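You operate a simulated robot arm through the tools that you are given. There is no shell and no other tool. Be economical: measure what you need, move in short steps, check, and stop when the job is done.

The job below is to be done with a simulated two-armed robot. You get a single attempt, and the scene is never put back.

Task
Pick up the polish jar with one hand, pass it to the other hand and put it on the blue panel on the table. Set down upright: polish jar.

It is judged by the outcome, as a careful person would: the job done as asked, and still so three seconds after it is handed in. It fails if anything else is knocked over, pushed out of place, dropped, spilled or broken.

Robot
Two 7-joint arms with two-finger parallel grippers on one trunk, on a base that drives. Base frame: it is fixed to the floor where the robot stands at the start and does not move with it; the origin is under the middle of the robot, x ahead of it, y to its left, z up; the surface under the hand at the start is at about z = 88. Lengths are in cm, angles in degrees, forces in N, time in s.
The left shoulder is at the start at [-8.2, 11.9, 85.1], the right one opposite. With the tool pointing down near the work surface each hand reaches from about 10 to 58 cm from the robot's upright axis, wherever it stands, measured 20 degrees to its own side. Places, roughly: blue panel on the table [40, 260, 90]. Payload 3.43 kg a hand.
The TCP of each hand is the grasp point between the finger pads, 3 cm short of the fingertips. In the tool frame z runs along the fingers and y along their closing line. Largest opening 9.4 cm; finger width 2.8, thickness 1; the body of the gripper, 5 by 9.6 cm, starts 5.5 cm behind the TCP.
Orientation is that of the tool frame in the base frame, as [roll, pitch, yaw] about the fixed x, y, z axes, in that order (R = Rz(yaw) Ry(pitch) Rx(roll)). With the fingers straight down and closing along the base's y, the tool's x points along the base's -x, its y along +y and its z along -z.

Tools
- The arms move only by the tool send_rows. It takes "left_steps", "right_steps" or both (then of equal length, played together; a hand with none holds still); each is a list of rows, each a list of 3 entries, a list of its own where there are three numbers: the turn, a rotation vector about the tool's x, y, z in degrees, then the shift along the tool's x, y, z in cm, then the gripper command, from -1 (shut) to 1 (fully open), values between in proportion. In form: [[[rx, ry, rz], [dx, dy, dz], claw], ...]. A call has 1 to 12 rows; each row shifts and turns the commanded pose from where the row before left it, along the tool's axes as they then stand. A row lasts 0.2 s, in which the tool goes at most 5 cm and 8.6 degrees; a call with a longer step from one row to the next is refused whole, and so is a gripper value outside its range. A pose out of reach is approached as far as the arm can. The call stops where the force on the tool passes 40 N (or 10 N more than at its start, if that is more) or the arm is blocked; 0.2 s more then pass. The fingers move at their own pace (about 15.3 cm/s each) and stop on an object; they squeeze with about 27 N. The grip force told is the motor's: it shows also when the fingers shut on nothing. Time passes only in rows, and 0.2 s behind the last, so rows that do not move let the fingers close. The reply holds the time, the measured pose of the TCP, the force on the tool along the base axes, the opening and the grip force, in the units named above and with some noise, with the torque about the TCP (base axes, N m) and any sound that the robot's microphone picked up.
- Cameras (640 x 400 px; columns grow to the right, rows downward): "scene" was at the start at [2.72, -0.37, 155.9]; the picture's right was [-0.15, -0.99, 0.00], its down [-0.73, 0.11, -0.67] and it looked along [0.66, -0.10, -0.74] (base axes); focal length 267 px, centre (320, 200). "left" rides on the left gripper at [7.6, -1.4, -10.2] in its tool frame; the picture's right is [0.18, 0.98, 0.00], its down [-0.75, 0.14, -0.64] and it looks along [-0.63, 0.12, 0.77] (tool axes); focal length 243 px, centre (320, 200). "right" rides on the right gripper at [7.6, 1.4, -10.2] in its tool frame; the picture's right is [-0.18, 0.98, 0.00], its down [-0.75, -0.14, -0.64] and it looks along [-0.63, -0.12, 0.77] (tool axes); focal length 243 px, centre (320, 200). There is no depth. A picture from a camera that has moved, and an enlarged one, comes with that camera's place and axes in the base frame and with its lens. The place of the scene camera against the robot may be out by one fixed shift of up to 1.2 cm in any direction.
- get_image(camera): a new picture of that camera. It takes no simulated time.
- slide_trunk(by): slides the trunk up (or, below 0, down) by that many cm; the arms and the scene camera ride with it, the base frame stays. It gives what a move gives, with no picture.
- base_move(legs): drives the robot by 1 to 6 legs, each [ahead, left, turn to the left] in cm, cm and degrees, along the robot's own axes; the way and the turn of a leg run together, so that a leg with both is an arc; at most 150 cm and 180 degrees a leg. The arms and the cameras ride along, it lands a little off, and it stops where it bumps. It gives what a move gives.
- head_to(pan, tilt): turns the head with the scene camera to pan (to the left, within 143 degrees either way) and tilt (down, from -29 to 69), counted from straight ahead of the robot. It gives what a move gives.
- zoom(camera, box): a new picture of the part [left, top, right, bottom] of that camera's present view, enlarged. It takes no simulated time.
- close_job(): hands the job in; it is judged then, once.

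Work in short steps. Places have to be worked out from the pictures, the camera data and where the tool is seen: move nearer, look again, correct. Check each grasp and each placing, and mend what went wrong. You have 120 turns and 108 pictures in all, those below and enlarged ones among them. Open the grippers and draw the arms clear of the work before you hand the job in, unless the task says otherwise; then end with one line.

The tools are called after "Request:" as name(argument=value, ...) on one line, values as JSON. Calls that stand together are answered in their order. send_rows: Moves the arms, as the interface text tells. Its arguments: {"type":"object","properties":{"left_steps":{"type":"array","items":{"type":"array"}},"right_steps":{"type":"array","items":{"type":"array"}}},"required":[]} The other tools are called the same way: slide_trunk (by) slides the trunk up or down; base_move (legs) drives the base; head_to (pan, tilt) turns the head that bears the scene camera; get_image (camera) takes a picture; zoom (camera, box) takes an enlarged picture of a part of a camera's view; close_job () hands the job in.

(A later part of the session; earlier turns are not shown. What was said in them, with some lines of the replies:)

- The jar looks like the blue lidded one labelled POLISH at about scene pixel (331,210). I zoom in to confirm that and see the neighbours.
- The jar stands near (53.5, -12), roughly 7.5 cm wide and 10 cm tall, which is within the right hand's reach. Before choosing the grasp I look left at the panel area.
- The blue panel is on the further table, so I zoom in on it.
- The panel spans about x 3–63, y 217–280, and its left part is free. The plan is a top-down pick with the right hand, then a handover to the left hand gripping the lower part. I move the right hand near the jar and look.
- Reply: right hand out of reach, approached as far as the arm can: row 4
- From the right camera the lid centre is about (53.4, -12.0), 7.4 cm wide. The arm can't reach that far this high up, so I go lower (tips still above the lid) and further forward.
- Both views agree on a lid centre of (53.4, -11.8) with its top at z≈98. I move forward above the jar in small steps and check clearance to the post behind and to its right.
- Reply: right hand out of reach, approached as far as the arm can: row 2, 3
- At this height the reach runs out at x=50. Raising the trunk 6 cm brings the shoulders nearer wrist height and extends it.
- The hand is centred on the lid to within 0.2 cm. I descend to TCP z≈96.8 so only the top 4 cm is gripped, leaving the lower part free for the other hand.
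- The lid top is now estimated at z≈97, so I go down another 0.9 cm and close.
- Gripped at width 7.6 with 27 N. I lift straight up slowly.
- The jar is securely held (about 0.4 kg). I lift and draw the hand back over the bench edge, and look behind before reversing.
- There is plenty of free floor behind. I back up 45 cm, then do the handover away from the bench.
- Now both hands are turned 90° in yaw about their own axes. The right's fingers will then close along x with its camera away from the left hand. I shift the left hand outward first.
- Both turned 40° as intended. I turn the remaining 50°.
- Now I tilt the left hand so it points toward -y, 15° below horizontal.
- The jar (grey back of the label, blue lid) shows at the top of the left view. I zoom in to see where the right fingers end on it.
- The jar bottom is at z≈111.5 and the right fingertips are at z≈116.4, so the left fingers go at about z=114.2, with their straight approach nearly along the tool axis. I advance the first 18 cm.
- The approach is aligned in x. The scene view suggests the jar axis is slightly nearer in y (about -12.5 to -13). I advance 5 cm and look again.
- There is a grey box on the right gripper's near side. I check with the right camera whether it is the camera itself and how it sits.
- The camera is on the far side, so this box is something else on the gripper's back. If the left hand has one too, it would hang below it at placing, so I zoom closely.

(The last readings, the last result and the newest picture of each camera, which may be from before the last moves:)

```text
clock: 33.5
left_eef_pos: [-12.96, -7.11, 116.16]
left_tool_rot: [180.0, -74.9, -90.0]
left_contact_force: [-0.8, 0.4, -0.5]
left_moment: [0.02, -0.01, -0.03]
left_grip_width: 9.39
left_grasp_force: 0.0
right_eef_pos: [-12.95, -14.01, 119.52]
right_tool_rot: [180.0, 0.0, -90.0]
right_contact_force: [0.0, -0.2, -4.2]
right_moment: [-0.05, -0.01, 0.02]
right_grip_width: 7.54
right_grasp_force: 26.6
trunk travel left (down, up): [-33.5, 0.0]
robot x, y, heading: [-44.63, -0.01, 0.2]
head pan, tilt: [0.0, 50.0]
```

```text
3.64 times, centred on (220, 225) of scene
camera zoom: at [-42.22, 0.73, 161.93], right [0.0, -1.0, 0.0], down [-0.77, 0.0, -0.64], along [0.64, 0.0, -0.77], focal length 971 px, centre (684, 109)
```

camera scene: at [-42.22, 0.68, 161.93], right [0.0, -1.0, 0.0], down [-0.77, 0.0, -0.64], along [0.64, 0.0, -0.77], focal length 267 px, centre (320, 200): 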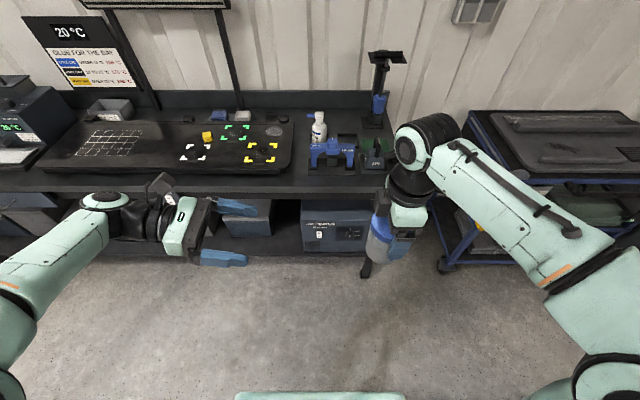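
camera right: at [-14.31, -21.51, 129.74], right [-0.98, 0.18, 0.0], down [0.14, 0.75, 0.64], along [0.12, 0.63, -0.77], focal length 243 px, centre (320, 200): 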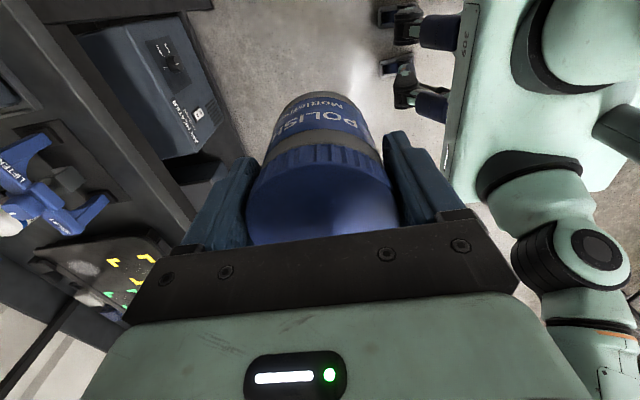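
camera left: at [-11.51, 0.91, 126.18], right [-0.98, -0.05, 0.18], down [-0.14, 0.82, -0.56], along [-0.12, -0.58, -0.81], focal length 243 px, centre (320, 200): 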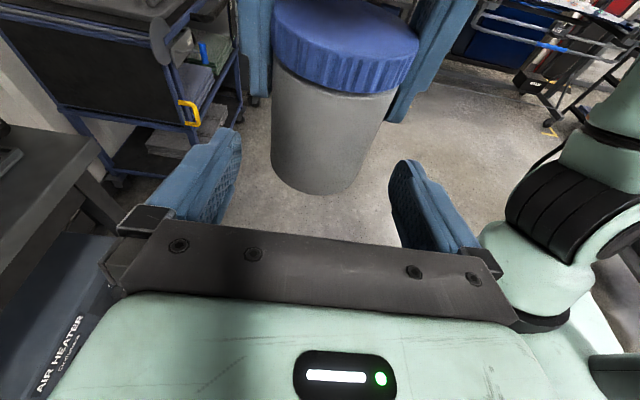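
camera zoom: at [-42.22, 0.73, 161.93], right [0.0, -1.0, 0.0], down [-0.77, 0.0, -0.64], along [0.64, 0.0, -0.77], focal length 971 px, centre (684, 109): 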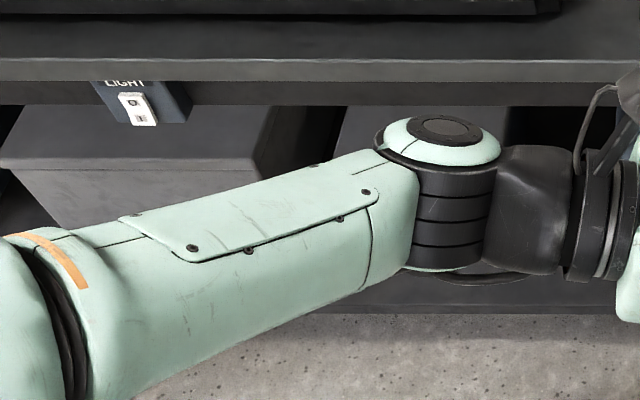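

I assume the left hand has the same box underneath, so a steeper 25° approach is better for the later placing. I retilt the left hand by 10° and shift its line, then look.

Request:
send_rows(left_steps=[[[0, -5, 0], [0.3, 0, 0], 1], [[0, -5, 0], [0.46, 0, 0], 1], [[0, 0, 0], [0, 0, 1.5], 1], [[0, 0, 0], [0, 0, 0], 1]])

Request:
zoom(camera="scene", box=[280, 160, 440, 260])

Request:
get_image(camera="left")

```text
clock: 34.5
left_eef_pos: [-12.95, -8.71, 116.22]
left_tool_rot: [-180.0, -64.9, -90.0]
left_contact_force: [-0.2, 0.6, 0.4]
left_moment: [-0.04, 0.01, 0.0]
left_grip_width: 9.4
left_grasp_force: 0.0
right_eef_pos: [-13.06, -13.96, 119.4]
right_tool_rot: [-180.0, 0.0, -90.0]
right_contact_force: [-0.1, -0.8, -4.7]
right_moment: [-0.06, -0.04, -0.02]
right_grip_width: 7.53
right_grasp_force: 26.9
trunk travel left (down, up): [-33.5, 0.0]
robot x, y, heading: [-44.68, 0.16, -0.1]
head pan, tilt: [0.0, 50.0]
```

```text
4.00 times, centred on (360, 210) of scene
camera zoom: at [-42.22, 0.73, 161.93], right [0.0, -1.0, 0.0], down [-0.77, 0.0, -0.64], along [0.64, 0.0, -0.77], focal length 1068 px, centre (160, 160)
```

zoom: 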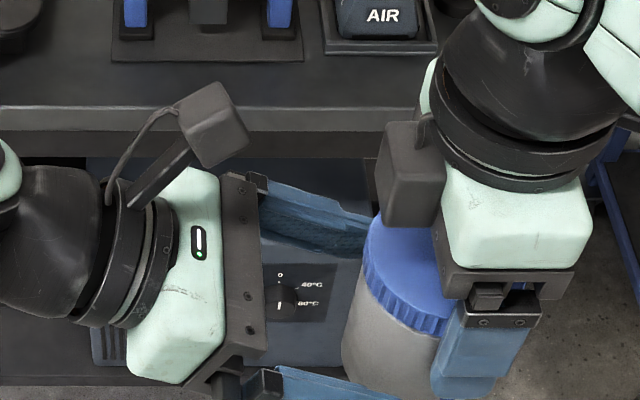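

```text
69 pictures are left
camera left: at [-11.52, -2.67, 127.43], right [-0.98, -0.08, 0.17], down [-0.14, 0.9, -0.41], along [-0.12, -0.43, -0.9], focal length 243 px, centre (320, 200)
```

left: 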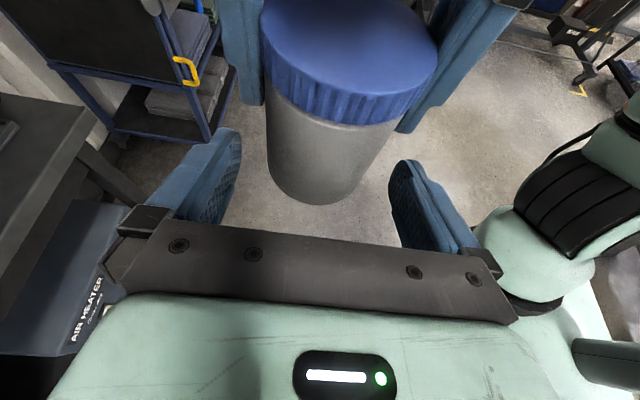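

Clearances look fine and the jar axis is estimated at (-13.1, -12.9). I advance the last 3 cm slowly.

Request:
send_rows(left_steps=[[[0, 0, 0], [0, 0, 1], 1], [[0, 0, 0], [0, 0, 1], 1], [[0, 0, 0], [0, 0, 1.05], 1], [[0, 0, 0], [0, 0, 0], 1]])

Request:
zoom(camera="scene", box=[280, 160, 440, 260])

Request:
get_image(camera="left")

```text
clock: 35.5
left_eef_pos: [-12.85, -11.43, 114.66]
left_tool_rot: [180.0, -65.0, -90.0]
left_contact_force: [-0.8, -0.2, 0.1]
left_moment: [-0.02, 0.0, -0.03]
left_grip_width: 9.42
left_grasp_force: 0.0
right_eef_pos: [-13.12, -14.01, 119.35]
right_tool_rot: [-180.0, 0.1, -90.0]
right_contact_force: [0.2, 0.7, -4.0]
right_moment: [-0.06, 0.0, -0.01]
right_grip_width: 7.5
right_grasp_force: 27.3
trunk travel left (down, up): [-33.5, 0.0]
robot x, y, heading: [-44.39, -0.17, 0.2]
head pan, tilt: [0.0, 50.0]
```

```text
4.00 times, centred on (360, 210) of scene
camera zoom: at [-42.21, 0.71, 161.93], right [0.0, -1.0, 0.0], down [-0.77, 0.0, -0.64], along [0.64, 0.0, -0.77], focal length 1068 px, centre (160, 160)
```

zoom: 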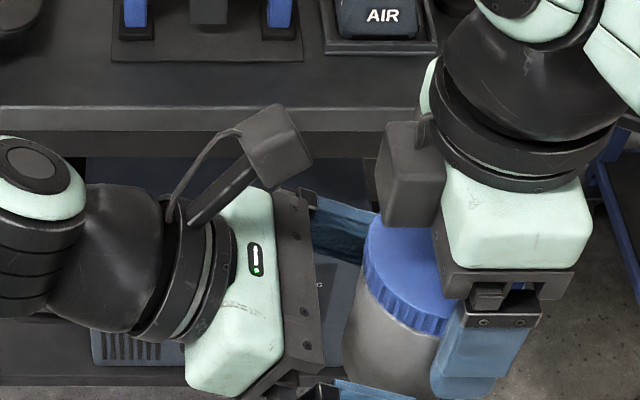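

```text
67 pictures are left
camera left: at [-11.42, -5.38, 125.99], right [-0.98, -0.08, 0.17], down [-0.14, 0.9, -0.41], along [-0.12, -0.43, -0.9], focal length 243 px, centre (320, 200)
```

left: 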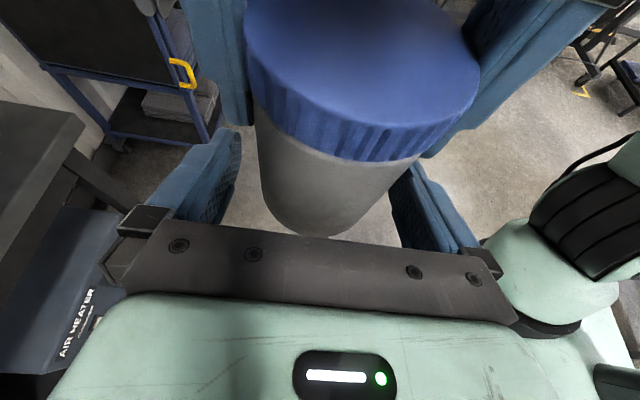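

The jar stands between the left fingers and slightly toward -x, so I shift the left hand 0.3 cm and close it while the right still holds.

Request:
send_rows(left_steps=[[[0, 0, 0], [0, 0.3, 0], 1], [[0, 0, 0], [0, 0, 0], 0.7], [[0, 0, 0], [0, 0, 0], 0.55], [[0, 0, 0], [0, 0, 0], 0.3], [[0, 0, 0], [0, 0, 0], -1], [[0, 0, 0], [0, 0, 0], -1], [[0, 0, 0], [0, 0, 0], -1]])

Request:
get_image(camera="left")

```text
clock: 37.1
left_eef_pos: [-13.05, -11.61, 114.67]
left_tool_rot: [179.9, -65.0, -89.9]
left_contact_force: [13.7, -2.6, -0.1]
left_moment: [0.16, 0.37, 0.03]
left_grip_width: 7.26
left_grasp_force: 26.8
right_eef_pos: [-12.99, -13.94, 119.35]
right_tool_rot: [179.9, -0.1, -89.9]
right_contact_force: [-13.5, 3.1, -3.7]
right_moment: [-0.03, 0.28, 0.3]
right_grip_width: 7.49
right_grasp_force: 27.7
trunk travel left (down, up): [-33.5, 0.0]
robot x, y, heading: [-44.69, -0.12, 0.4]
head pan, tilt: [0.0, 50.0]
```

```text
66 pictures are left
camera left: at [-11.66, -5.37, 126.01], right [-0.98, -0.08, 0.17], down [-0.14, 0.9, -0.41], along [-0.12, -0.43, -0.9], focal length 243 px, centre (320, 200)
```

left: 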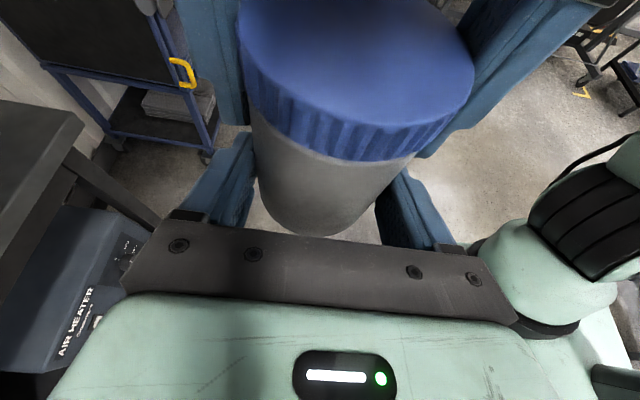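

The left grips the body at width 7.26. There is a 13 N side load between the hands, so I ease the left by 0.25 cm in +x to relieve it.

Request:
send_rows(left_steps=[[[0, 0, 0], [0, -0.15, 0], -1], [[0, 0, 0], [0, -0.1, 0], -1], [[0, 0, 0], [0, 0, 0], -1]])

```text
clock: 37.9
left_eef_pos: [-12.94, -11.52, 114.66]
left_tool_rot: [180.0, -64.9, -90.0]
left_contact_force: [3.2, 3.7, -0.2]
left_moment: [-0.22, -0.02, 0.14]
left_grip_width: 7.25
left_grasp_force: 26.8
right_eef_pos: [-13.0, -14.11, 119.45]
right_tool_rot: [-179.9, 0.0, -90.2]
right_contact_force: [-3.7, -2.4, -3.2]
right_moment: [0.07, 0.2, -0.07]
right_grip_width: 7.52
right_grasp_force: 26.8
trunk travel left (down, up): [-33.5, 0.0]
robot x, y, heading: [-44.6, 0.23, 0.2]
head pan, tilt: [0.0, 50.0]
```

The loads are small now. I open the right hand gradually and check that the left holds.

Request:
send_rows(right_steps=[[[0, 0, 0], [0, 0, 0], 0.7], [[0, 0, 0], [0, 0, 0], 0.9], [[0, 0, 0], [0, 0, 0], 0.9], [[0, 0, 0], [0, 0, 0], 0.9]])

Request:
get_image(camera="left")

Request:
get_image(camera="right")

```text
clock: 38.9
left_eef_pos: [-12.99, -11.63, 114.72]
left_tool_rot: [180.0, -65.1, -89.9]
left_contact_force: [0.4, -0.4, -0.5]
left_moment: [0.11, 0.01, 0.03]
left_grip_width: 7.25
left_grasp_force: 27.5
right_eef_pos: [-13.02, -13.89, 119.35]
right_tool_rot: [-180.0, 0.0, -90.1]
right_contact_force: [0.1, 0.3, -0.2]
right_moment: [-0.01, 0.0, 0.05]
right_grip_width: 8.92
right_grasp_force: 0.1
trunk travel left (down, up): [-33.5, 0.0]
robot x, y, heading: [-44.33, -0.14, 0.1]
head pan, tilt: [0.0, 50.0]
```

```text
65 pictures are left
camera left: at [-11.49, -5.46, 126.02], right [-0.98, -0.08, 0.17], down [-0.14, 0.9, -0.41], along [-0.12, -0.43, -0.9], focal length 243 px, centre (320, 200)
```

left: 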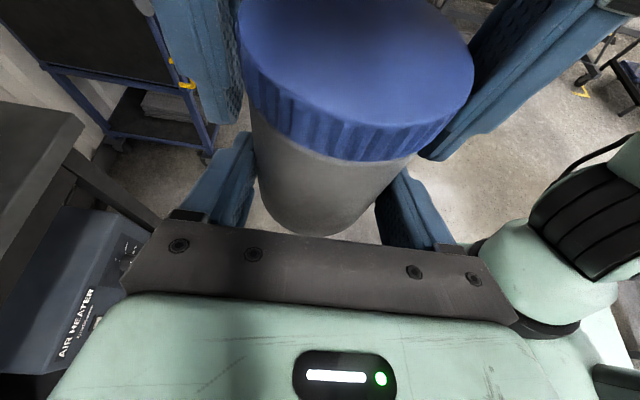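

```text
64 pictures are left
camera right: at [-14.3, -21.54, 129.74], right [-0.98, 0.18, 0.0], down [0.14, 0.75, 0.64], along [0.12, 0.63, -0.77], focal length 243 px, centre (320, 200)
```

right: 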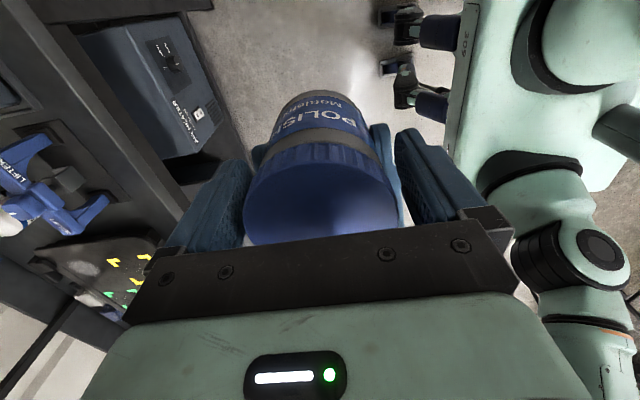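

The left holds and the right is free. I raise the right hand straight up and check again.

Request:
send_rows(right_steps=[[[0, 0, 0], [0, 0, -1], 1], [[0, 0, 0], [0, 0, -2], 1], [[0, 0, 0], [0, 0, -2.5], 1], [[0, 0, 0], [0, 0, -3], 1], [[0, 0, 0], [0, 0, 0], 1]])

Request:
get_image(camera="left")

```text
clock: 40.1
left_eef_pos: [-13.07, -11.6, 114.75]
left_tool_rot: [-180.0, -65.0, -89.9]
left_contact_force: [-0.2, 0.1, -0.2]
left_moment: [0.09, -0.01, 0.0]
left_grip_width: 7.24
left_grasp_force: 27.1
right_eef_pos: [-13.01, -13.9, 128.06]
right_tool_rot: [-180.0, 0.1, -90.0]
right_contact_force: [0.0, -0.5, -0.3]
right_moment: [0.0, 0.02, 0.0]
right_grip_width: 9.41
right_grasp_force: 0.0
trunk travel left (down, up): [-33.5, 0.0]
robot x, y, heading: [-44.53, -0.02, 0.2]
head pan, tilt: [0.0, 50.0]
```

```text
63 pictures are left
camera left: at [-11.5, -5.47, 126.02], right [-0.98, -0.08, 0.17], down [-0.14, 0.9, -0.41], along [-0.12, -0.43, -0.9], focal length 243 px, centre (320, 200)
```

left: 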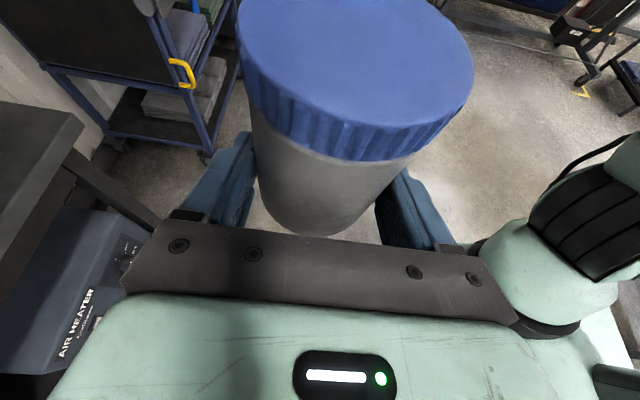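

The handover succeeded: the jar is firmly in the left hand. I move the right hand aside, then drive left toward the panel table, keeping back from the benches.

Request:
send_rows(right_steps=[[[0, 0, 0], [4, 0, 0], 1], [[0, 0, 0], [4, 0, 0], 1], [[0, 0, 0], [3, 2, 0], 1], [[0, 0, 0], [0, 2, 0], 1], [[0, 0, 0], [0, 2, 0], 1], [[0, 0, 0], [0, 0, 0], 1]])

Request:
base_move(legs=[[0, 120, 0]])

Request:
head_to(pan=40, tilt=30)

Request:
get_image(camera="scene")

```text
clock: 41.5
left_eef_pos: [-12.93, -11.48, 114.72]
left_tool_rot: [179.9, -65.0, -89.8]
left_contact_force: [0.1, 0.0, 0.2]
left_moment: [0.07, -0.01, 0.02]
left_grip_width: 7.22
left_grasp_force: 27.1
right_eef_pos: [-18.91, -25.19, 128.02]
right_tool_rot: [-179.9, -0.1, -90.0]
right_contact_force: [-0.4, 0.1, -0.3]
right_moment: [-0.01, 0.0, -0.03]
right_grip_width: 9.39
right_grasp_force: 0.0
trunk travel left (down, up): [-33.5, 0.0]
robot x, y, heading: [-44.78, -0.1, 0.3]
head pan, tilt: [0.0, 50.0]
```

```text
clock: 52.1
left_eef_pos: [-13.29, 106.33, 114.71]
left_tool_rot: [-180.0, -64.9, -90.1]
left_contact_force: [0.5, -0.6, -0.1]
left_moment: [0.06, 0.02, -0.04]
left_grip_width: 7.23
left_grasp_force: 27.2
right_eef_pos: [-19.34, 92.69, 128.1]
right_tool_rot: [-180.0, 0.0, -90.2]
right_contact_force: [-0.2, -0.6, 0.6]
right_moment: [0.05, 0.02, 0.01]
right_grip_width: 9.39
right_grasp_force: 0.0
trunk travel left (down, up): [-33.5, 0.0]
robot x, y, heading: [-45.02, 117.9, 0.5]
head pan, tilt: [0.0, 50.0]
```

```text
clock: 53.2
left_eef_pos: [-13.4, 106.34, 114.73]
left_tool_rot: [-179.9, -65.0, -90.1]
left_contact_force: [0.7, 0.6, -1.0]
left_moment: [0.09, -0.02, 0.01]
left_grip_width: 7.21
left_grasp_force: 26.7
right_eef_pos: [-19.29, 92.77, 128.13]
right_tool_rot: [179.9, 0.0, -90.0]
right_contact_force: [-0.3, 0.3, 0.5]
right_moment: [-0.01, 0.02, 0.03]
right_grip_width: 9.41
right_grasp_force: 0.1
trunk travel left (down, up): [-33.5, 0.0]
robot x, y, heading: [-44.92, 117.78, 0.1]
head pan, tilt: [40.0, 30.0]
```

```text
62 pictures are left
camera scene: at [-43.29, 124.43, 164.88], right [0.64, -0.77, 0.0], down [-0.38, -0.32, -0.87], along [0.66, 0.56, -0.5], focal length 267 px, centre (320, 200)
```

scene: 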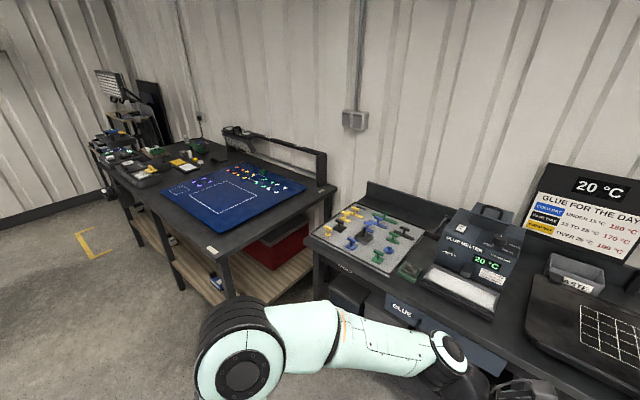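

The way along the benches is clear. I drive another 130 cm left and look at the panel.

Request:
base_move(legs=[[0, 135, 0]])

Request:
head_to(pan=0, tilt=42)

Request:
get_image(camera="scene")

```text
clock: 65.1
left_eef_pos: [-13.02, 239.36, 114.73]
left_tool_rot: [-180.0, -64.9, -90.4]
left_contact_force: [-0.9, -0.2, 0.0]
left_moment: [0.08, 0.01, -0.01]
left_grip_width: 7.19
left_grasp_force: 27.1
right_eef_pos: [-19.28, 225.81, 128.03]
right_tool_rot: [179.9, 0.0, -90.4]
right_contact_force: [-0.5, -0.4, -0.2]
right_moment: [0.01, 0.01, 0.03]
right_grip_width: 9.38
right_grasp_force: 0.0
trunk travel left (down, up): [-33.5, 0.0]
robot x, y, heading: [-44.89, 250.71, -0.1]
head pan, tilt: [40.0, 30.0]
```

```text
clock: 66.1
left_eef_pos: [-13.18, 239.31, 114.66]
left_tool_rot: [180.0, -64.9, -90.4]
left_contact_force: [-0.2, 0.1, -0.6]
left_moment: [0.07, 0.01, -0.01]
left_grip_width: 7.19
left_grasp_force: 26.4
right_eef_pos: [-19.33, 225.71, 128.08]
right_tool_rot: [180.0, 0.1, -90.4]
right_contact_force: [0.6, 0.4, -0.1]
right_moment: [-0.02, -0.01, 0.01]
right_grip_width: 9.39
right_grasp_force: 0.0
trunk travel left (down, up): [-33.5, 0.0]
robot x, y, heading: [-44.86, 251.2, -0.5]
head pan, tilt: [0.0, 42.0]
```

```text
61 pictures are left
camera scene: at [-41.68, 251.78, 163.05], right [0.0, -1.0, 0.0], down [-0.67, 0.0, -0.74], along [0.74, 0.0, -0.67], focal length 267 px, centre (320, 200)
```

scene: 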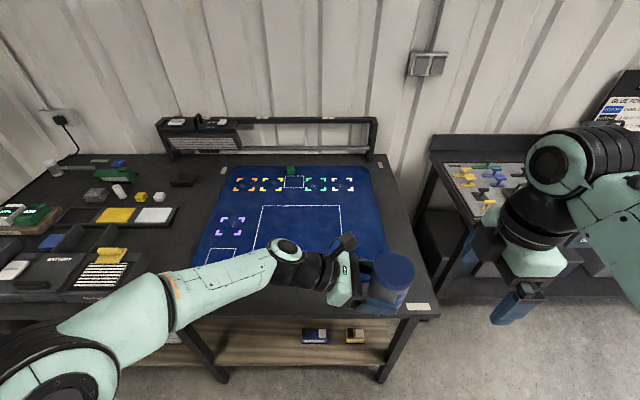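

The panel's blue area is clear apart from printed marks. A white rectangle spans about x 15–37, y 244–275. I drive 10 cm nearer and then reach out over it.

Request:
base_move(legs=[[10, 0, 0]])

Request:
send_rows(left_steps=[[[0, 0, 0], [0, -4, 0], -1], [[0, 0, 0], [0, -4, 0], -1], [[0, 0, 0], [0, -4, 0], -1], [[0, 0, 0], [-1.2, -2, -2.7], -1], [[0, 0, 0], [-1.2, -2, -2.7], -1], [[0, 0, 0], [-1.2, -1, -2.7], -1], [[0, 0, 0], [-1.2, -1, -2.7], -1], [[0, 0, 0], [0, 0, 0], -1]])

Request:
get_image(camera="scene")

Request:
get_image(camera="left")

```text
clock: 67.3
left_eef_pos: [-3.6, 239.28, 114.67]
left_tool_rot: [179.9, -64.8, -90.3]
left_contact_force: [-0.6, 0.4, -1.2]
left_moment: [0.08, 0.01, 0.0]
left_grip_width: 7.15
left_grasp_force: 26.5
right_eef_pos: [-9.76, 225.76, 128.06]
right_tool_rot: [180.0, 0.0, -90.4]
right_contact_force: [-0.4, 0.1, 0.5]
right_moment: [-0.01, 0.0, -0.02]
right_grip_width: 9.42
right_grasp_force: 0.0
trunk travel left (down, up): [-33.5, 0.0]
robot x, y, heading: [-35.49, 250.73, -0.1]
head pan, tilt: [0.0, 42.0]
```

```text
clock: 69.1
left_eef_pos: [14.56, 250.87, 114.85]
left_tool_rot: [179.9, -64.9, -90.4]
left_contact_force: [-0.2, 0.5, 0.0]
left_moment: [0.08, 0.03, -0.01]
left_grip_width: 7.14
left_grasp_force: 26.8
right_eef_pos: [-9.52, 225.61, 128.13]
right_tool_rot: [180.0, 0.0, -90.4]
right_contact_force: [0.5, 1.0, -0.1]
right_moment: [0.02, 0.01, 0.0]
right_grip_width: 9.41
right_grasp_force: 0.0
trunk travel left (down, up): [-33.5, 0.0]
robot x, y, heading: [-34.78, 250.97, -0.3]
head pan, tilt: [0.0, 42.0]
```

```text
60 pictures are left
camera scene: at [-31.89, 251.68, 163.05], right [0.0, -1.0, 0.0], down [-0.67, 0.0, -0.74], along [0.74, 0.0, -0.67], focal length 267 px, centre (320, 200)
```

scene: 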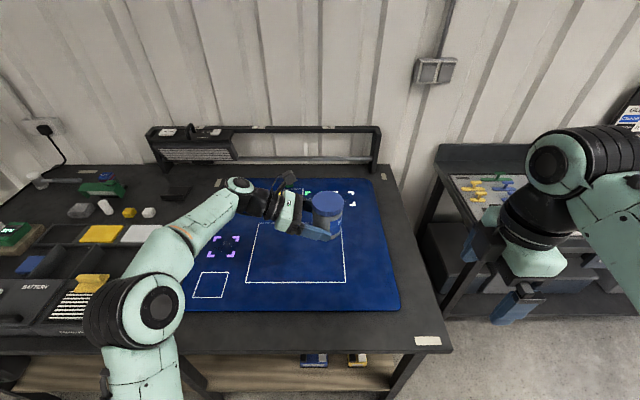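

```text
59 pictures are left
camera left: at [16.07, 257.03, 126.15], right [-0.98, -0.07, 0.17], down [-0.13, 0.9, -0.41], along [-0.12, -0.43, -0.9], focal length 243 px, centre (320, 200)
```

left: 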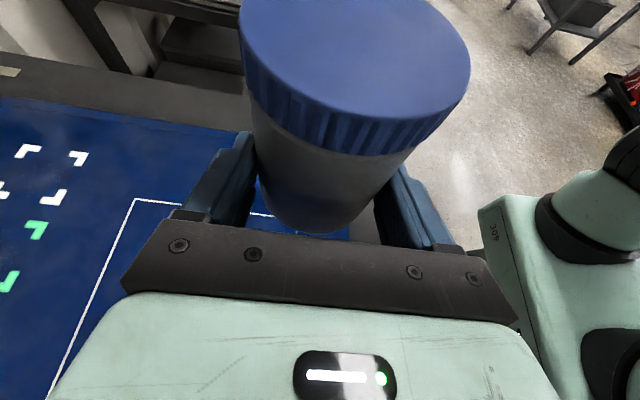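

I shift 4 cm further in and 1 cm left so the jar lands inside the rectangle, then lower 15 cm.

Request:
send_rows(left_steps=[[[0, 0, 0], [-0.4, -2, -0.9], -1], [[0, 0, 0], [0, -2, 0], -1], [[0, 0, 0], [-2.72, 0, 1.27], -1], [[0, 0, 0], [-2.72, 0, 1.27], -1], [[0, 0, 0], [-2.72, 0, 1.27], -1], [[0, 0, 0], [-2.72, 0, 1.27], -1], [[0, 0, 0], [-2.72, 0, 1.27], -1], [[0, 0, 0], [0, 0, 0], -1]])

Request:
get_image(camera="scene")

Request:
get_image(camera="left")

```text
clock: 70.9
left_eef_pos: [18.57, 251.87, 99.86]
left_tool_rot: [179.9, -65.0, -90.4]
left_contact_force: [0.6, 0.0, -5.2]
left_moment: [0.1, 0.0, -0.02]
left_grip_width: 7.17
left_grasp_force: 27.1
right_eef_pos: [-9.61, 225.71, 128.1]
right_tool_rot: [-180.0, 0.0, -90.4]
right_contact_force: [-0.4, 0.2, -0.2]
right_moment: [0.04, 0.03, -0.01]
right_grip_width: 9.39
right_grasp_force: 0.2
trunk travel left (down, up): [-33.5, 0.0]
robot x, y, heading: [-35.33, 251.12, -0.3]
head pan, tilt: [0.0, 42.0]
```

```text
58 pictures are left
camera scene: at [-31.91, 251.74, 163.05], right [0.0, -1.0, 0.0], down [-0.67, 0.0, -0.74], along [0.74, 0.0, -0.67], focal length 267 px, centre (320, 200)
```

scene: 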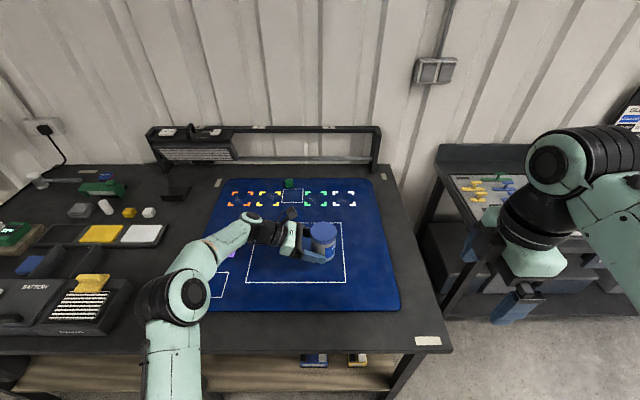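

```text
57 pictures are left
camera left: at [20.07, 257.92, 111.17], right [-0.98, -0.07, 0.17], down [-0.13, 0.9, -0.41], along [-0.12, -0.43, -0.9], focal length 243 px, centre (320, 200)
```

left: 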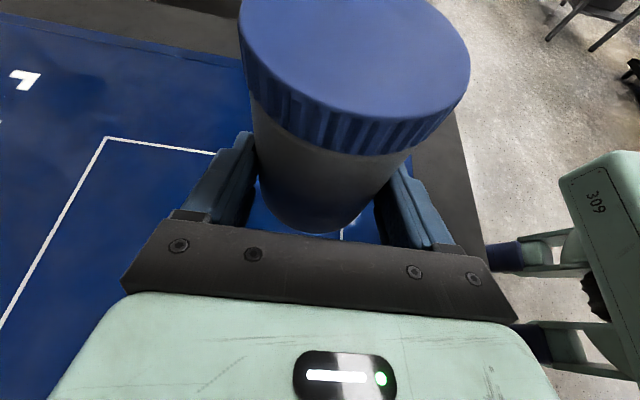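

The left elbow is over the table's front, so before lowering further I check its height and the jar's gap.

Request:
zoom(camera="scene", box=[100, 200, 360, 362])

Request:
get_image(camera="right")

```text
2.46 times, centred on (230, 281) of scene
camera zoom: at [-31.91, 251.74, 163.05], right [0.0, -1.0, 0.0], down [-0.67, 0.0, -0.74], along [0.74, 0.0, -0.67], focal length 657 px, centre (542, 1)
```

zoom: 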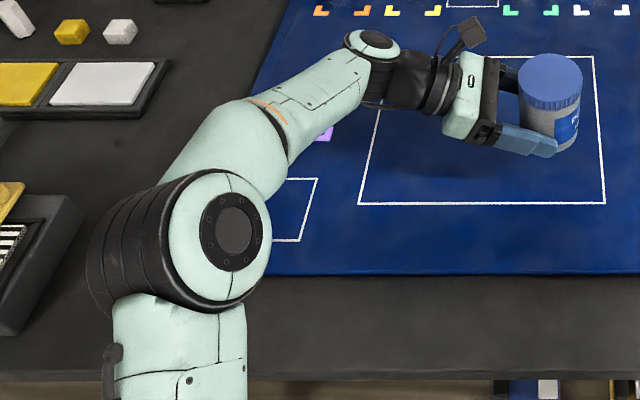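

```text
55 pictures are left
camera right: at [-10.84, 218.23, 138.41], right [-0.98, 0.19, 0.0], down [0.15, 0.75, 0.64], along [0.12, 0.63, -0.77], focal length 243 px, centre (320, 200)
```

right: 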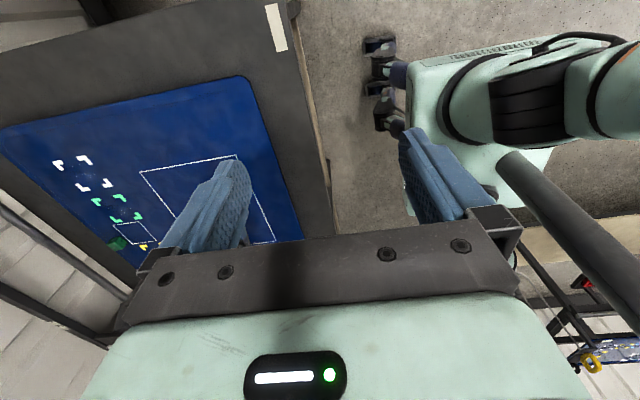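

The elbow is well above the table. I lower 6 cm more.

Request:
send_rows(left_steps=[[[0, 0, 0], [-1.81, 0, 0.845], -1], [[0, 0, 0], [-1.81, 0, 0.845], -1], [[0, 0, 0], [-1.36, 0, 0.63], -1], [[0, 0, 0], [-0.45, 0, 0.21], -1], [[0, 0, 0], [0, 0, 0], -1]])

Request:
zoom(camera="scene", box=[220, 190, 380, 290])

Request:
get_image(camera="left")

```text
clock: 72.1
left_eef_pos: [18.72, 251.95, 93.98]
left_tool_rot: [180.0, -64.8, -90.4]
left_contact_force: [0.0, 0.4, -5.1]
left_moment: [0.11, 0.06, 0.0]
left_grip_width: 7.1
left_grasp_force: 26.7
right_eef_pos: [-9.56, 225.75, 128.02]
right_tool_rot: [-179.9, 0.1, -90.4]
right_contact_force: [0.2, -0.4, 0.2]
right_moment: [-0.01, 0.03, 0.02]
right_grip_width: 9.4
right_grasp_force: 0.1
trunk travel left (down, up): [-33.5, 0.0]
robot x, y, heading: [-35.17, 250.93, -0.0]
head pan, tilt: [0.0, 42.0]
```

```text
4.00 times, centred on (300, 240) of scene
camera zoom: at [-31.88, 251.75, 163.05], right [0.0, -1.0, 0.0], down [-0.67, 0.0, -0.74], along [0.74, 0.0, -0.67], focal length 1068 px, centre (400, 40)
```

zoom: 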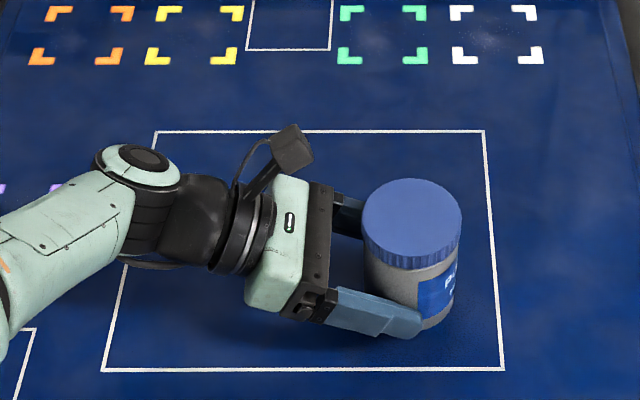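

```text
53 pictures are left
camera left: at [20.22, 258.08, 105.22], right [-0.98, -0.07, 0.17], down [-0.14, 0.9, -0.41], along [-0.12, -0.43, -0.9], focal length 243 px, centre (320, 200)
```

left: 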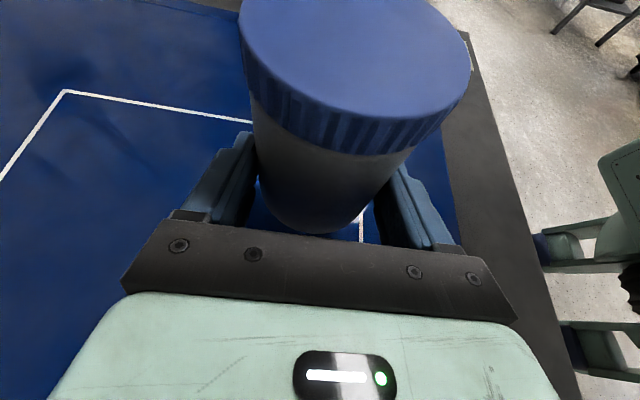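

The bottom should be about 2 cm above the panel. I lower in small steps, watching the vertical force.

Request:
send_rows(left_steps=[[[0, 0, 0], [-0.36, 0, 0.17], -1], [[0, 0, 0], [-0.36, 0, 0.17], -1], [[0, 0, 0], [-0.27, 0, 0.127], -1], [[0, 0, 0], [0, 0, 0], -1]])

```text
clock: 73.1
left_eef_pos: [18.83, 251.95, 92.93]
left_tool_rot: [180.0, -64.8, -90.4]
left_contact_force: [0.6, -0.2, -4.4]
left_moment: [0.12, 0.01, -0.03]
left_grip_width: 7.15
left_grasp_force: 26.6
right_eef_pos: [-9.45, 225.78, 128.06]
right_tool_rot: [-180.0, -0.1, -90.4]
right_contact_force: [1.0, 0.2, -0.2]
right_moment: [-0.05, 0.0, 0.01]
right_grip_width: 9.38
right_grasp_force: 0.0
trunk travel left (down, up): [-33.5, 0.0]
robot x, y, heading: [-34.92, 250.78, -0.3]
head pan, tilt: [0.0, 42.0]
```

No contact yet, so I keep lowering in 0.25 cm steps.

Request:
send_rows(left_steps=[[[0, 0, 0], [-0.226, 0, 0.106], -1], [[0, 0, 0], [-0.226, 0, 0.106], -1], [[0, 0, 0], [0, 0, 0], -1]])

Request:
zoom(camera="scene", box=[280, 210, 360, 290])

```text
clock: 73.9
left_eef_pos: [18.74, 251.89, 92.34]
left_tool_rot: [179.9, -64.9, -90.3]
left_contact_force: [0.3, 0.9, -4.1]
left_moment: [0.1, 0.01, 0.03]
left_grip_width: 7.13
left_grasp_force: 27.4
right_eef_pos: [-9.43, 225.81, 128.08]
right_tool_rot: [180.0, 0.1, -90.4]
right_contact_force: [-0.2, 0.8, 0.3]
right_moment: [-0.08, -0.01, 0.01]
right_grip_width: 9.43
right_grasp_force: 0.1
trunk travel left (down, up): [-33.5, 0.0]
robot x, y, heading: [-35.34, 251.08, -0.2]
head pan, tilt: [0.0, 42.0]
```

```text
5.00 times, centred on (320, 250) of scene
camera zoom: at [-31.88, 251.75, 163.05], right [0.0, -1.0, 0.0], down [-0.67, 0.0, -0.74], along [0.74, 0.0, -0.67], focal length 1335 px, centre (320, -50)
```

zoom: 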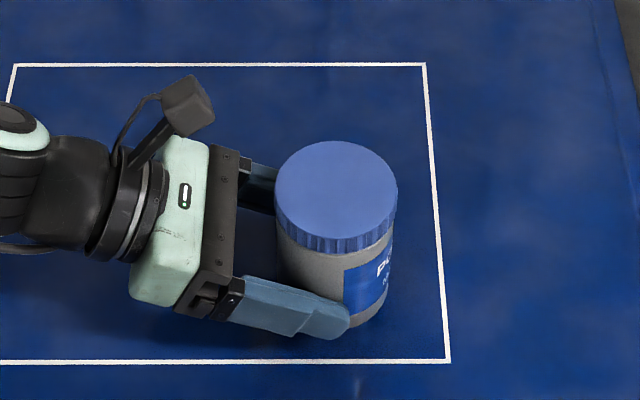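

Still free. I continue down.

Request:
send_rows(left_steps=[[[0, 0, 0], [-0.226, 0, 0.106], -1], [[0, 0, 0], [-0.226, 0, 0.106], -1], [[0, 0, 0], [0, 0, 0], -1]])

```text
clock: 74.7
left_eef_pos: [18.8, 251.96, 91.8]
left_tool_rot: [-179.9, -64.9, -90.4]
left_contact_force: [-0.6, 0.1, -4.3]
left_moment: [0.07, -0.01, 0.0]
left_grip_width: 7.14
left_grasp_force: 27.1
right_eef_pos: [-9.56, 225.8, 128.16]
right_tool_rot: [180.0, 0.0, -90.5]
right_contact_force: [0.5, 0.3, -0.1]
right_moment: [0.02, 0.0, 0.0]
right_grip_width: 9.41
right_grasp_force: 0.0
trunk travel left (down, up): [-33.5, 0.0]
robot x, y, heading: [-35.1, 251.21, -0.2]
head pan, tilt: [0.0, 42.0]
```

No contact at TCP z 91.8. Two more small steps.

Request:
send_rows(left_steps=[[[0, 0, 0], [-0.181, 0, 0.085], -1], [[0, 0, 0], [-0.181, 0, 0.085], -1], [[0, 0, 0], [0, 0, 0], -1]])

```text
clock: 75.5
left_eef_pos: [18.62, 251.91, 91.51]
left_tool_rot: [179.9, -64.9, -90.3]
left_contact_force: [0.7, 0.0, -3.7]
left_moment: [0.1, 0.03, 0.02]
left_grip_width: 7.15
left_grasp_force: 27.1
right_eef_pos: [-9.5, 225.91, 128.16]
right_tool_rot: [-180.0, 0.0, -90.4]
right_contact_force: [0.0, 0.1, -0.4]
right_moment: [-0.01, -0.01, -0.01]
right_grip_width: 9.41
right_grasp_force: 0.1
trunk travel left (down, up): [-33.5, 0.0]
robot x, y, heading: [-35.07, 250.87, -0.2]
head pan, tilt: [0.0, 42.0]
```

Request:
send_rows(left_steps=[[[0, 0, 0], [-0.181, 0, 0.085], -1], [[0, 0, 0], [-0.181, 0, 0.085], -1], [[0, 0, 0], [0, 0, 0], -1]])

Request:
get_image(camera="left")

```text
clock: 76.3
left_eef_pos: [18.62, 251.95, 90.92]
left_tool_rot: [179.9, -65.0, -90.4]
left_contact_force: [1.1, 0.6, -5.2]
left_moment: [0.09, 0.05, 0.0]
left_grip_width: 7.13
left_grasp_force: 27.1
right_eef_pos: [-9.51, 225.67, 128.18]
right_tool_rot: [-180.0, 0.0, -90.4]
right_contact_force: [0.1, 0.3, 0.3]
right_moment: [0.0, -0.05, 0.0]
right_grip_width: 9.42
right_grasp_force: 0.1
trunk travel left (down, up): [-33.5, 0.0]
robot x, y, heading: [-35.27, 251.08, -0.4]
head pan, tilt: [0.0, 42.0]
```

```text
51 pictures are left
camera left: at [20.13, 257.99, 102.28], right [-0.98, -0.07, 0.17], down [-0.14, 0.9, -0.41], along [-0.12, -0.43, -0.9], focal length 243 px, centre (320, 200)
```

left: 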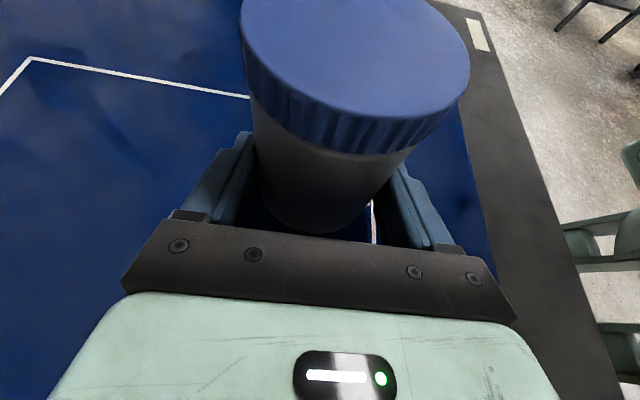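

Still no contact, and no contact from the hand's underside either. I continue in 0.2 cm steps.

Request:
send_rows(left_steps=[[[0, 0, 0], [-0.181, 0, 0.085], -1], [[0, 0, 0], [0, 0, 0], -1]])

Request:
send_rows(left_steps=[[[0, 0, 0], [-0.181, 0, 0.085], -1], [[0, 0, 0], [0, 0, 0], -1]])

Request:
send_rows(left_steps=[[[0, 0, 0], [-0.181, 0, 0.085], -1], [[0, 0, 0], [0, 0, 0], -1]])

```text
clock: 76.9
left_eef_pos: [18.78, 251.86, 90.75]
left_tool_rot: [179.9, -64.9, -90.4]
left_contact_force: [0.3, -0.1, -4.9]
left_moment: [0.09, -0.03, -0.02]
left_grip_width: 7.15
left_grasp_force: 26.8
right_eef_pos: [-9.52, 225.81, 128.07]
right_tool_rot: [180.0, 0.0, -90.4]
right_contact_force: [0.2, -0.6, 0.4]
right_moment: [-0.01, 0.0, 0.0]
right_grip_width: 9.4
right_grasp_force: 0.1
trunk travel left (down, up): [-33.5, 0.0]
robot x, y, heading: [-34.95, 251.13, -0.3]
head pan, tilt: [0.0, 42.0]
```

```text
clock: 77.5
left_eef_pos: [18.71, 251.82, 90.49]
left_tool_rot: [180.0, -65.0, -90.4]
left_contact_force: [-0.8, -0.1, -4.7]
left_moment: [0.13, 0.01, 0.04]
left_grip_width: 7.14
left_grasp_force: 27.2
right_eef_pos: [-9.48, 225.75, 128.05]
right_tool_rot: [-180.0, 0.0, -90.5]
right_contact_force: [-0.7, 0.1, 0.0]
right_moment: [-0.03, -0.01, 0.03]
right_grip_width: 9.41
right_grasp_force: 0.0
trunk travel left (down, up): [-33.5, 0.0]
robot x, y, heading: [-35.32, 250.88, -0.1]
head pan, tilt: [0.0, 42.0]
```

```text
clock: 78.1
left_eef_pos: [18.64, 251.82, 90.46]
left_tool_rot: [-180.0, -64.9, -90.5]
left_contact_force: [0.5, 0.4, -4.6]
left_moment: [0.06, -0.01, -0.01]
left_grip_width: 7.13
left_grasp_force: 26.6
right_eef_pos: [-9.5, 225.76, 128.13]
right_tool_rot: [180.0, 0.0, -90.3]
right_contact_force: [-0.3, -0.4, -1.0]
right_moment: [0.01, -0.01, 0.03]
right_grip_width: 9.4
right_grasp_force: 0.0
trunk travel left (down, up): [-33.5, 0.0]
robot x, y, heading: [-35.41, 250.92, -0.0]
head pan, tilt: [0.0, 42.0]
```

The offset is a little smaller than I estimated, so contact should come soon. I continue.

Request:
send_rows(left_steps=[[[0, 0, 0], [-0.181, 0, 0.085], -1], [[0, 0, 0], [0, 0, 0], -1]])

Request:
send_rows(left_steps=[[[0, 0, 0], [-0.181, 0, 0.085], -1], [[0, 0, 0], [0, 0, 0], -1]])

Request:
zoom(camera="scene", box=[280, 210, 360, 290])

```text
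clock: 78.7
left_eef_pos: [18.62, 251.88, 90.41]
left_tool_rot: [-179.9, -65.1, -90.5]
left_contact_force: [-0.4, -0.1, 0.7]
left_moment: [-0.19, 0.06, -0.07]
left_grip_width: 7.15
left_grasp_force: 27.0
right_eef_pos: [-9.55, 225.82, 128.15]
right_tool_rot: [-180.0, 0.0, -90.4]
right_contact_force: [-0.1, -0.7, -0.3]
right_moment: [0.0, -0.02, 0.0]
right_grip_width: 9.39
right_grasp_force: 0.1
trunk travel left (down, up): [-33.5, 0.0]
robot x, y, heading: [-35.16, 251.2, 0.1]
head pan, tilt: [0.0, 42.0]
```

```text
clock: 79.3
left_eef_pos: [18.81, 251.84, 90.31]
left_tool_rot: [-179.6, -65.1, -90.6]
left_contact_force: [-1.1, 1.0, 11.9]
left_moment: [-0.69, 0.21, -0.03]
left_grip_width: 7.12
left_grasp_force: 26.8
right_eef_pos: [-9.59, 225.85, 128.12]
right_tool_rot: [-179.9, 0.0, -90.3]
right_contact_force: [0.3, -0.6, 0.6]
right_moment: [0.01, -0.02, -0.01]
right_grip_width: 9.41
right_grasp_force: 0.1
trunk travel left (down, up): [-33.5, 0.0]
robot x, y, heading: [-35.05, 251.07, -0.1]
head pan, tilt: [0.0, 42.0]
```

```text
5.00 times, centred on (320, 250) of scene
camera zoom: at [-32.05, 251.77, 163.07], right [0.0, -1.0, 0.0], down [-0.67, 0.0, -0.74], along [0.74, 0.0, -0.67], focal length 1335 px, centre (320, -50)
```

zoom: 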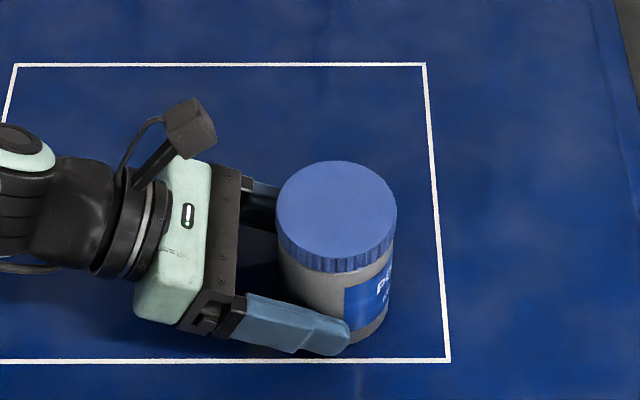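

The jar touches the panel: about 16 N up, with the torque pointing to its far (-y) edge, so it leans very slightly. I rotate the hand 1.5° to level it while easing up.

Request:
send_rows(left_steps=[[[0, 1, 0], [0.12, 0, -0.05], -1], [[0, 1, 0], [0, 0, 0], -1], [[0, 0, 0], [0, 0, 0], -1]])

```text
clock: 80.1
left_eef_pos: [18.65, 251.85, 90.07]
left_tool_rot: [179.9, -66.8, -90.1]
left_contact_force: [1.4, 2.4, 1.9]
left_moment: [0.22, -0.06, 0.03]
left_grip_width: 7.1
left_grasp_force: 26.6
right_eef_pos: [-9.56, 225.86, 128.1]
right_tool_rot: [180.0, 0.0, -90.4]
right_contact_force: [-0.3, -0.2, 0.2]
right_moment: [-0.04, -0.02, 0.02]
right_grip_width: 9.4
right_grasp_force: 0.0
trunk travel left (down, up): [-33.5, 0.0]
robot x, y, heading: [-35.47, 250.87, -0.1]
head pan, tilt: [0.0, 42.0]
```

The torque is balanced now and there is only light contact, so the jar sits flat. I open the left fingers gently.

Request:
send_rows(left_steps=[[[0, 0, 0], [0, 0, 0], 0.55], [[0, 0, 0], [0, 0, 0], 0.75], [[0, 0, 0], [0, 0, 0], 1], [[0, 0, 0], [0, 0, 0], 1]])

Request:
zoom(camera="scene", box=[280, 210, 360, 290])

Request:
get_image(camera="left")

```text
clock: 81.1
left_eef_pos: [18.72, 251.76, 90.17]
left_tool_rot: [-180.0, -66.8, -90.5]
left_contact_force: [-0.9, 0.0, -0.5]
left_moment: [0.08, 0.03, 0.03]
left_grip_width: 9.39
left_grasp_force: 0.0
right_eef_pos: [-9.48, 225.72, 128.12]
right_tool_rot: [180.0, 0.1, -90.5]
right_contact_force: [0.4, 0.0, -0.8]
right_moment: [-0.02, -0.01, 0.0]
right_grip_width: 9.41
right_grasp_force: 0.0
trunk travel left (down, up): [-33.5, 0.0]
robot x, y, heading: [-34.87, 251.26, -0.2]
head pan, tilt: [0.0, 42.0]
```

```text
5.00 times, centred on (320, 250) of scene
camera zoom: at [-31.92, 251.75, 163.05], right [0.0, -1.0, 0.0], down [-0.67, 0.0, -0.74], along [0.74, 0.0, -0.67], focal length 1335 px, centre (320, -50)
```

zoom: 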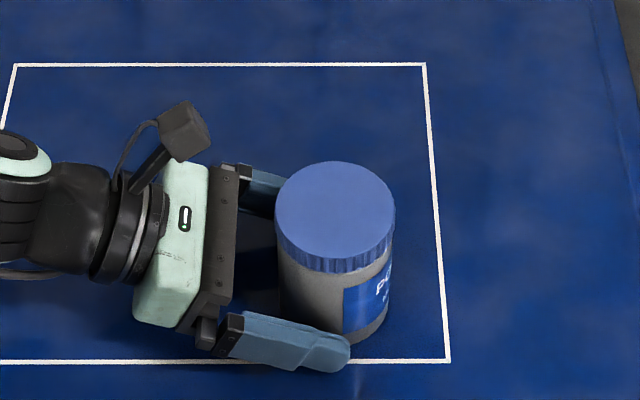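

```text
48 pictures are left
camera left: at [20.2, 258.34, 101.31], right [-0.98, -0.07, 0.17], down [-0.13, 0.89, -0.44], along [-0.12, -0.46, -0.88], focal length 243 px, centre (320, 200)
```

left: 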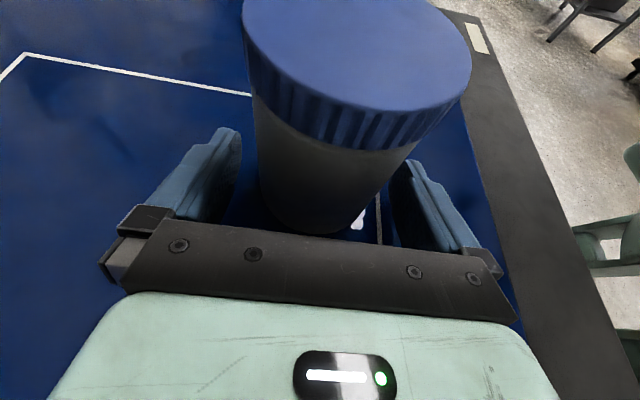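

The jar stands upright and free inside the rectangle. I draw the left hand straight back along its fingers.

Request:
send_rows(left_steps=[[[0, 0, 0], [0, 0, -0.5], 1], [[0, 0, 0], [0, 0, -1], 1], [[0, 0, 0], [0, 0, -1.5], 1], [[0, 0, 0], [0, 0, -2], 1], [[0, 0, 0], [0, 0, -2.5], 1], [[0, 0, 0], [0, 0, -3], 1], [[0, 0, 0], [1, 0, -3], 1], [[0, 0, 0], [2, 0, -2], 1], [[0, 0, 0], [0, 0, 0], 1]])

Request:
get_image(camera="scene")

Request:
get_image(camera="left")

```text
clock: 83.1
left_eef_pos: [18.65, 265.0, 99.04]
left_tool_rot: [180.0, -66.9, -90.3]
left_contact_force: [0.1, 0.1, 0.5]
left_moment: [-0.02, 0.0, 0.01]
left_grip_width: 9.41
left_grasp_force: 0.0
right_eef_pos: [-9.53, 225.72, 128.03]
right_tool_rot: [180.0, 0.0, -90.3]
right_contact_force: [0.8, -0.1, -0.2]
right_moment: [0.01, 0.03, -0.01]
right_grip_width: 9.4
right_grasp_force: 0.2
trunk travel left (down, up): [-33.5, 0.0]
robot x, y, heading: [-35.08, 250.96, -0.1]
head pan, tilt: [0.0, 42.0]
```

```text
47 pictures are left
camera scene: at [-31.91, 251.75, 163.05], right [0.0, -1.0, 0.0], down [-0.67, 0.0, -0.74], along [0.74, 0.0, -0.67], focal length 267 px, centre (320, 200)
```

scene: 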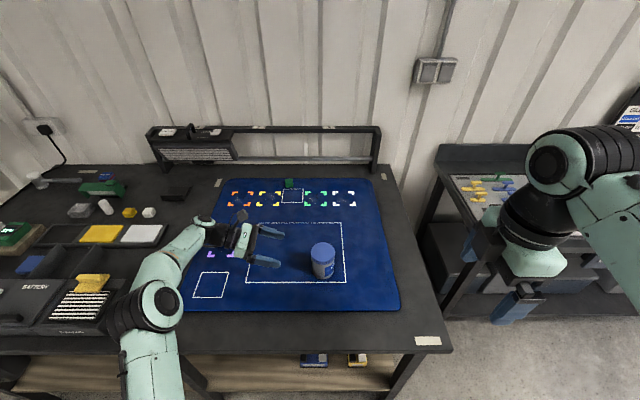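

```text
46 pictures are left
camera left: at [20.25, 271.45, 110.11], right [-0.98, -0.07, 0.17], down [-0.13, 0.89, -0.44], along [-0.12, -0.46, -0.88], focal length 243 px, centre (320, 200)
```

left: 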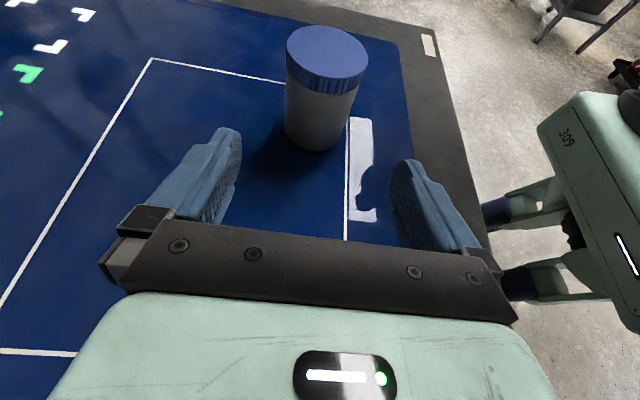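

The jar stands upright inside the rectangle. I raise the left hand and draw it back clear of the table.

Request:
send_rows(left_steps=[[[0, 0, 0], [3.6, 0, -1.5], 1], [[0, 0, 0], [3.6, 0, -1.5], 1], [[0, 0, 0], [3.6, 0, -1.5], 1], [[0, 0, 0], [3.6, 0, -1.5], 1], [[0, 0, 0], [0, 4, 0], 1], [[0, 0, 0], [0, 4, 0], 1], [[0, 0, 0], [0, 4, 0], 1], [[0, 0, 0], [0, 4, 0], 1], [[0, 0, 0], [0, 4, 0], 1], [[0, 0, 0], [0, 0, 0], 1]])

Request:
base_move(legs=[[-15, 0, 0]])

Request:
get_image(camera="scene")

```text
clock: 85.3
left_eef_pos: [-1.37, 264.99, 114.57]
left_tool_rot: [-180.0, -67.0, -90.4]
left_contact_force: [-0.6, 0.1, -0.1]
left_moment: [0.0, 0.0, -0.01]
left_grip_width: 9.43
left_grasp_force: 0.0
right_eef_pos: [-9.49, 225.86, 128.07]
right_tool_rot: [179.9, 0.1, -90.4]
right_contact_force: [0.9, 0.7, 0.7]
right_moment: [0.03, 0.03, -0.02]
right_grip_width: 9.41
right_grasp_force: 0.0
trunk travel left (down, up): [-33.5, 0.0]
robot x, y, heading: [-34.78, 251.09, -0.4]
head pan, tilt: [0.0, 42.0]
```

```text
clock: 86.6
left_eef_pos: [-15.96, 264.88, 114.54]
left_tool_rot: [-180.0, -67.0, -90.6]
left_contact_force: [-0.6, 0.0, -0.4]
left_moment: [-0.03, 0.03, -0.01]
left_grip_width: 9.41
left_grasp_force: 0.1
right_eef_pos: [-24.26, 225.69, 128.15]
right_tool_rot: [180.0, 0.0, -90.5]
right_contact_force: [-1.0, 0.5, -0.5]
right_moment: [0.0, -0.01, 0.01]
right_grip_width: 9.39
right_grasp_force: 0.0
trunk travel left (down, up): [-33.5, 0.0]
robot x, y, heading: [-49.93, 251.06, -0.3]
head pan, tilt: [0.0, 42.0]
```

```text
45 pictures are left
camera scene: at [-46.55, 251.8, 163.08], right [-0.01, -1.0, 0.0], down [-0.67, 0.0, -0.74], along [0.74, 0.0, -0.67], focal length 267 px, centre (320, 200)
```

scene: 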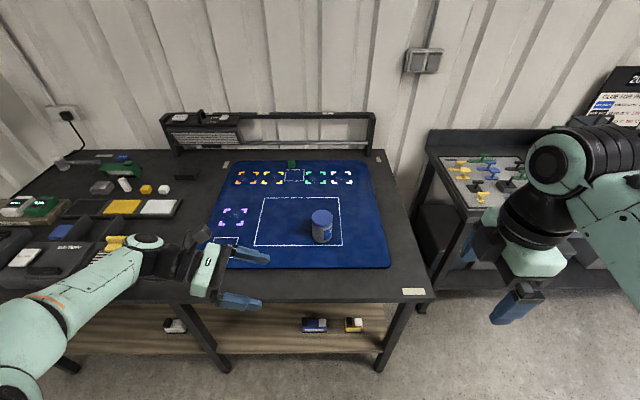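

The jar stands upright on the blue panel, both grippers are open and the arms are clear. I hand the job in.

Request:
close_job()

```text
The job is handed in.
```

The right hand picked up the polish jar and passed it to the left, which set it upright on the blue panel; nothing else was knocked or moved that I could see.
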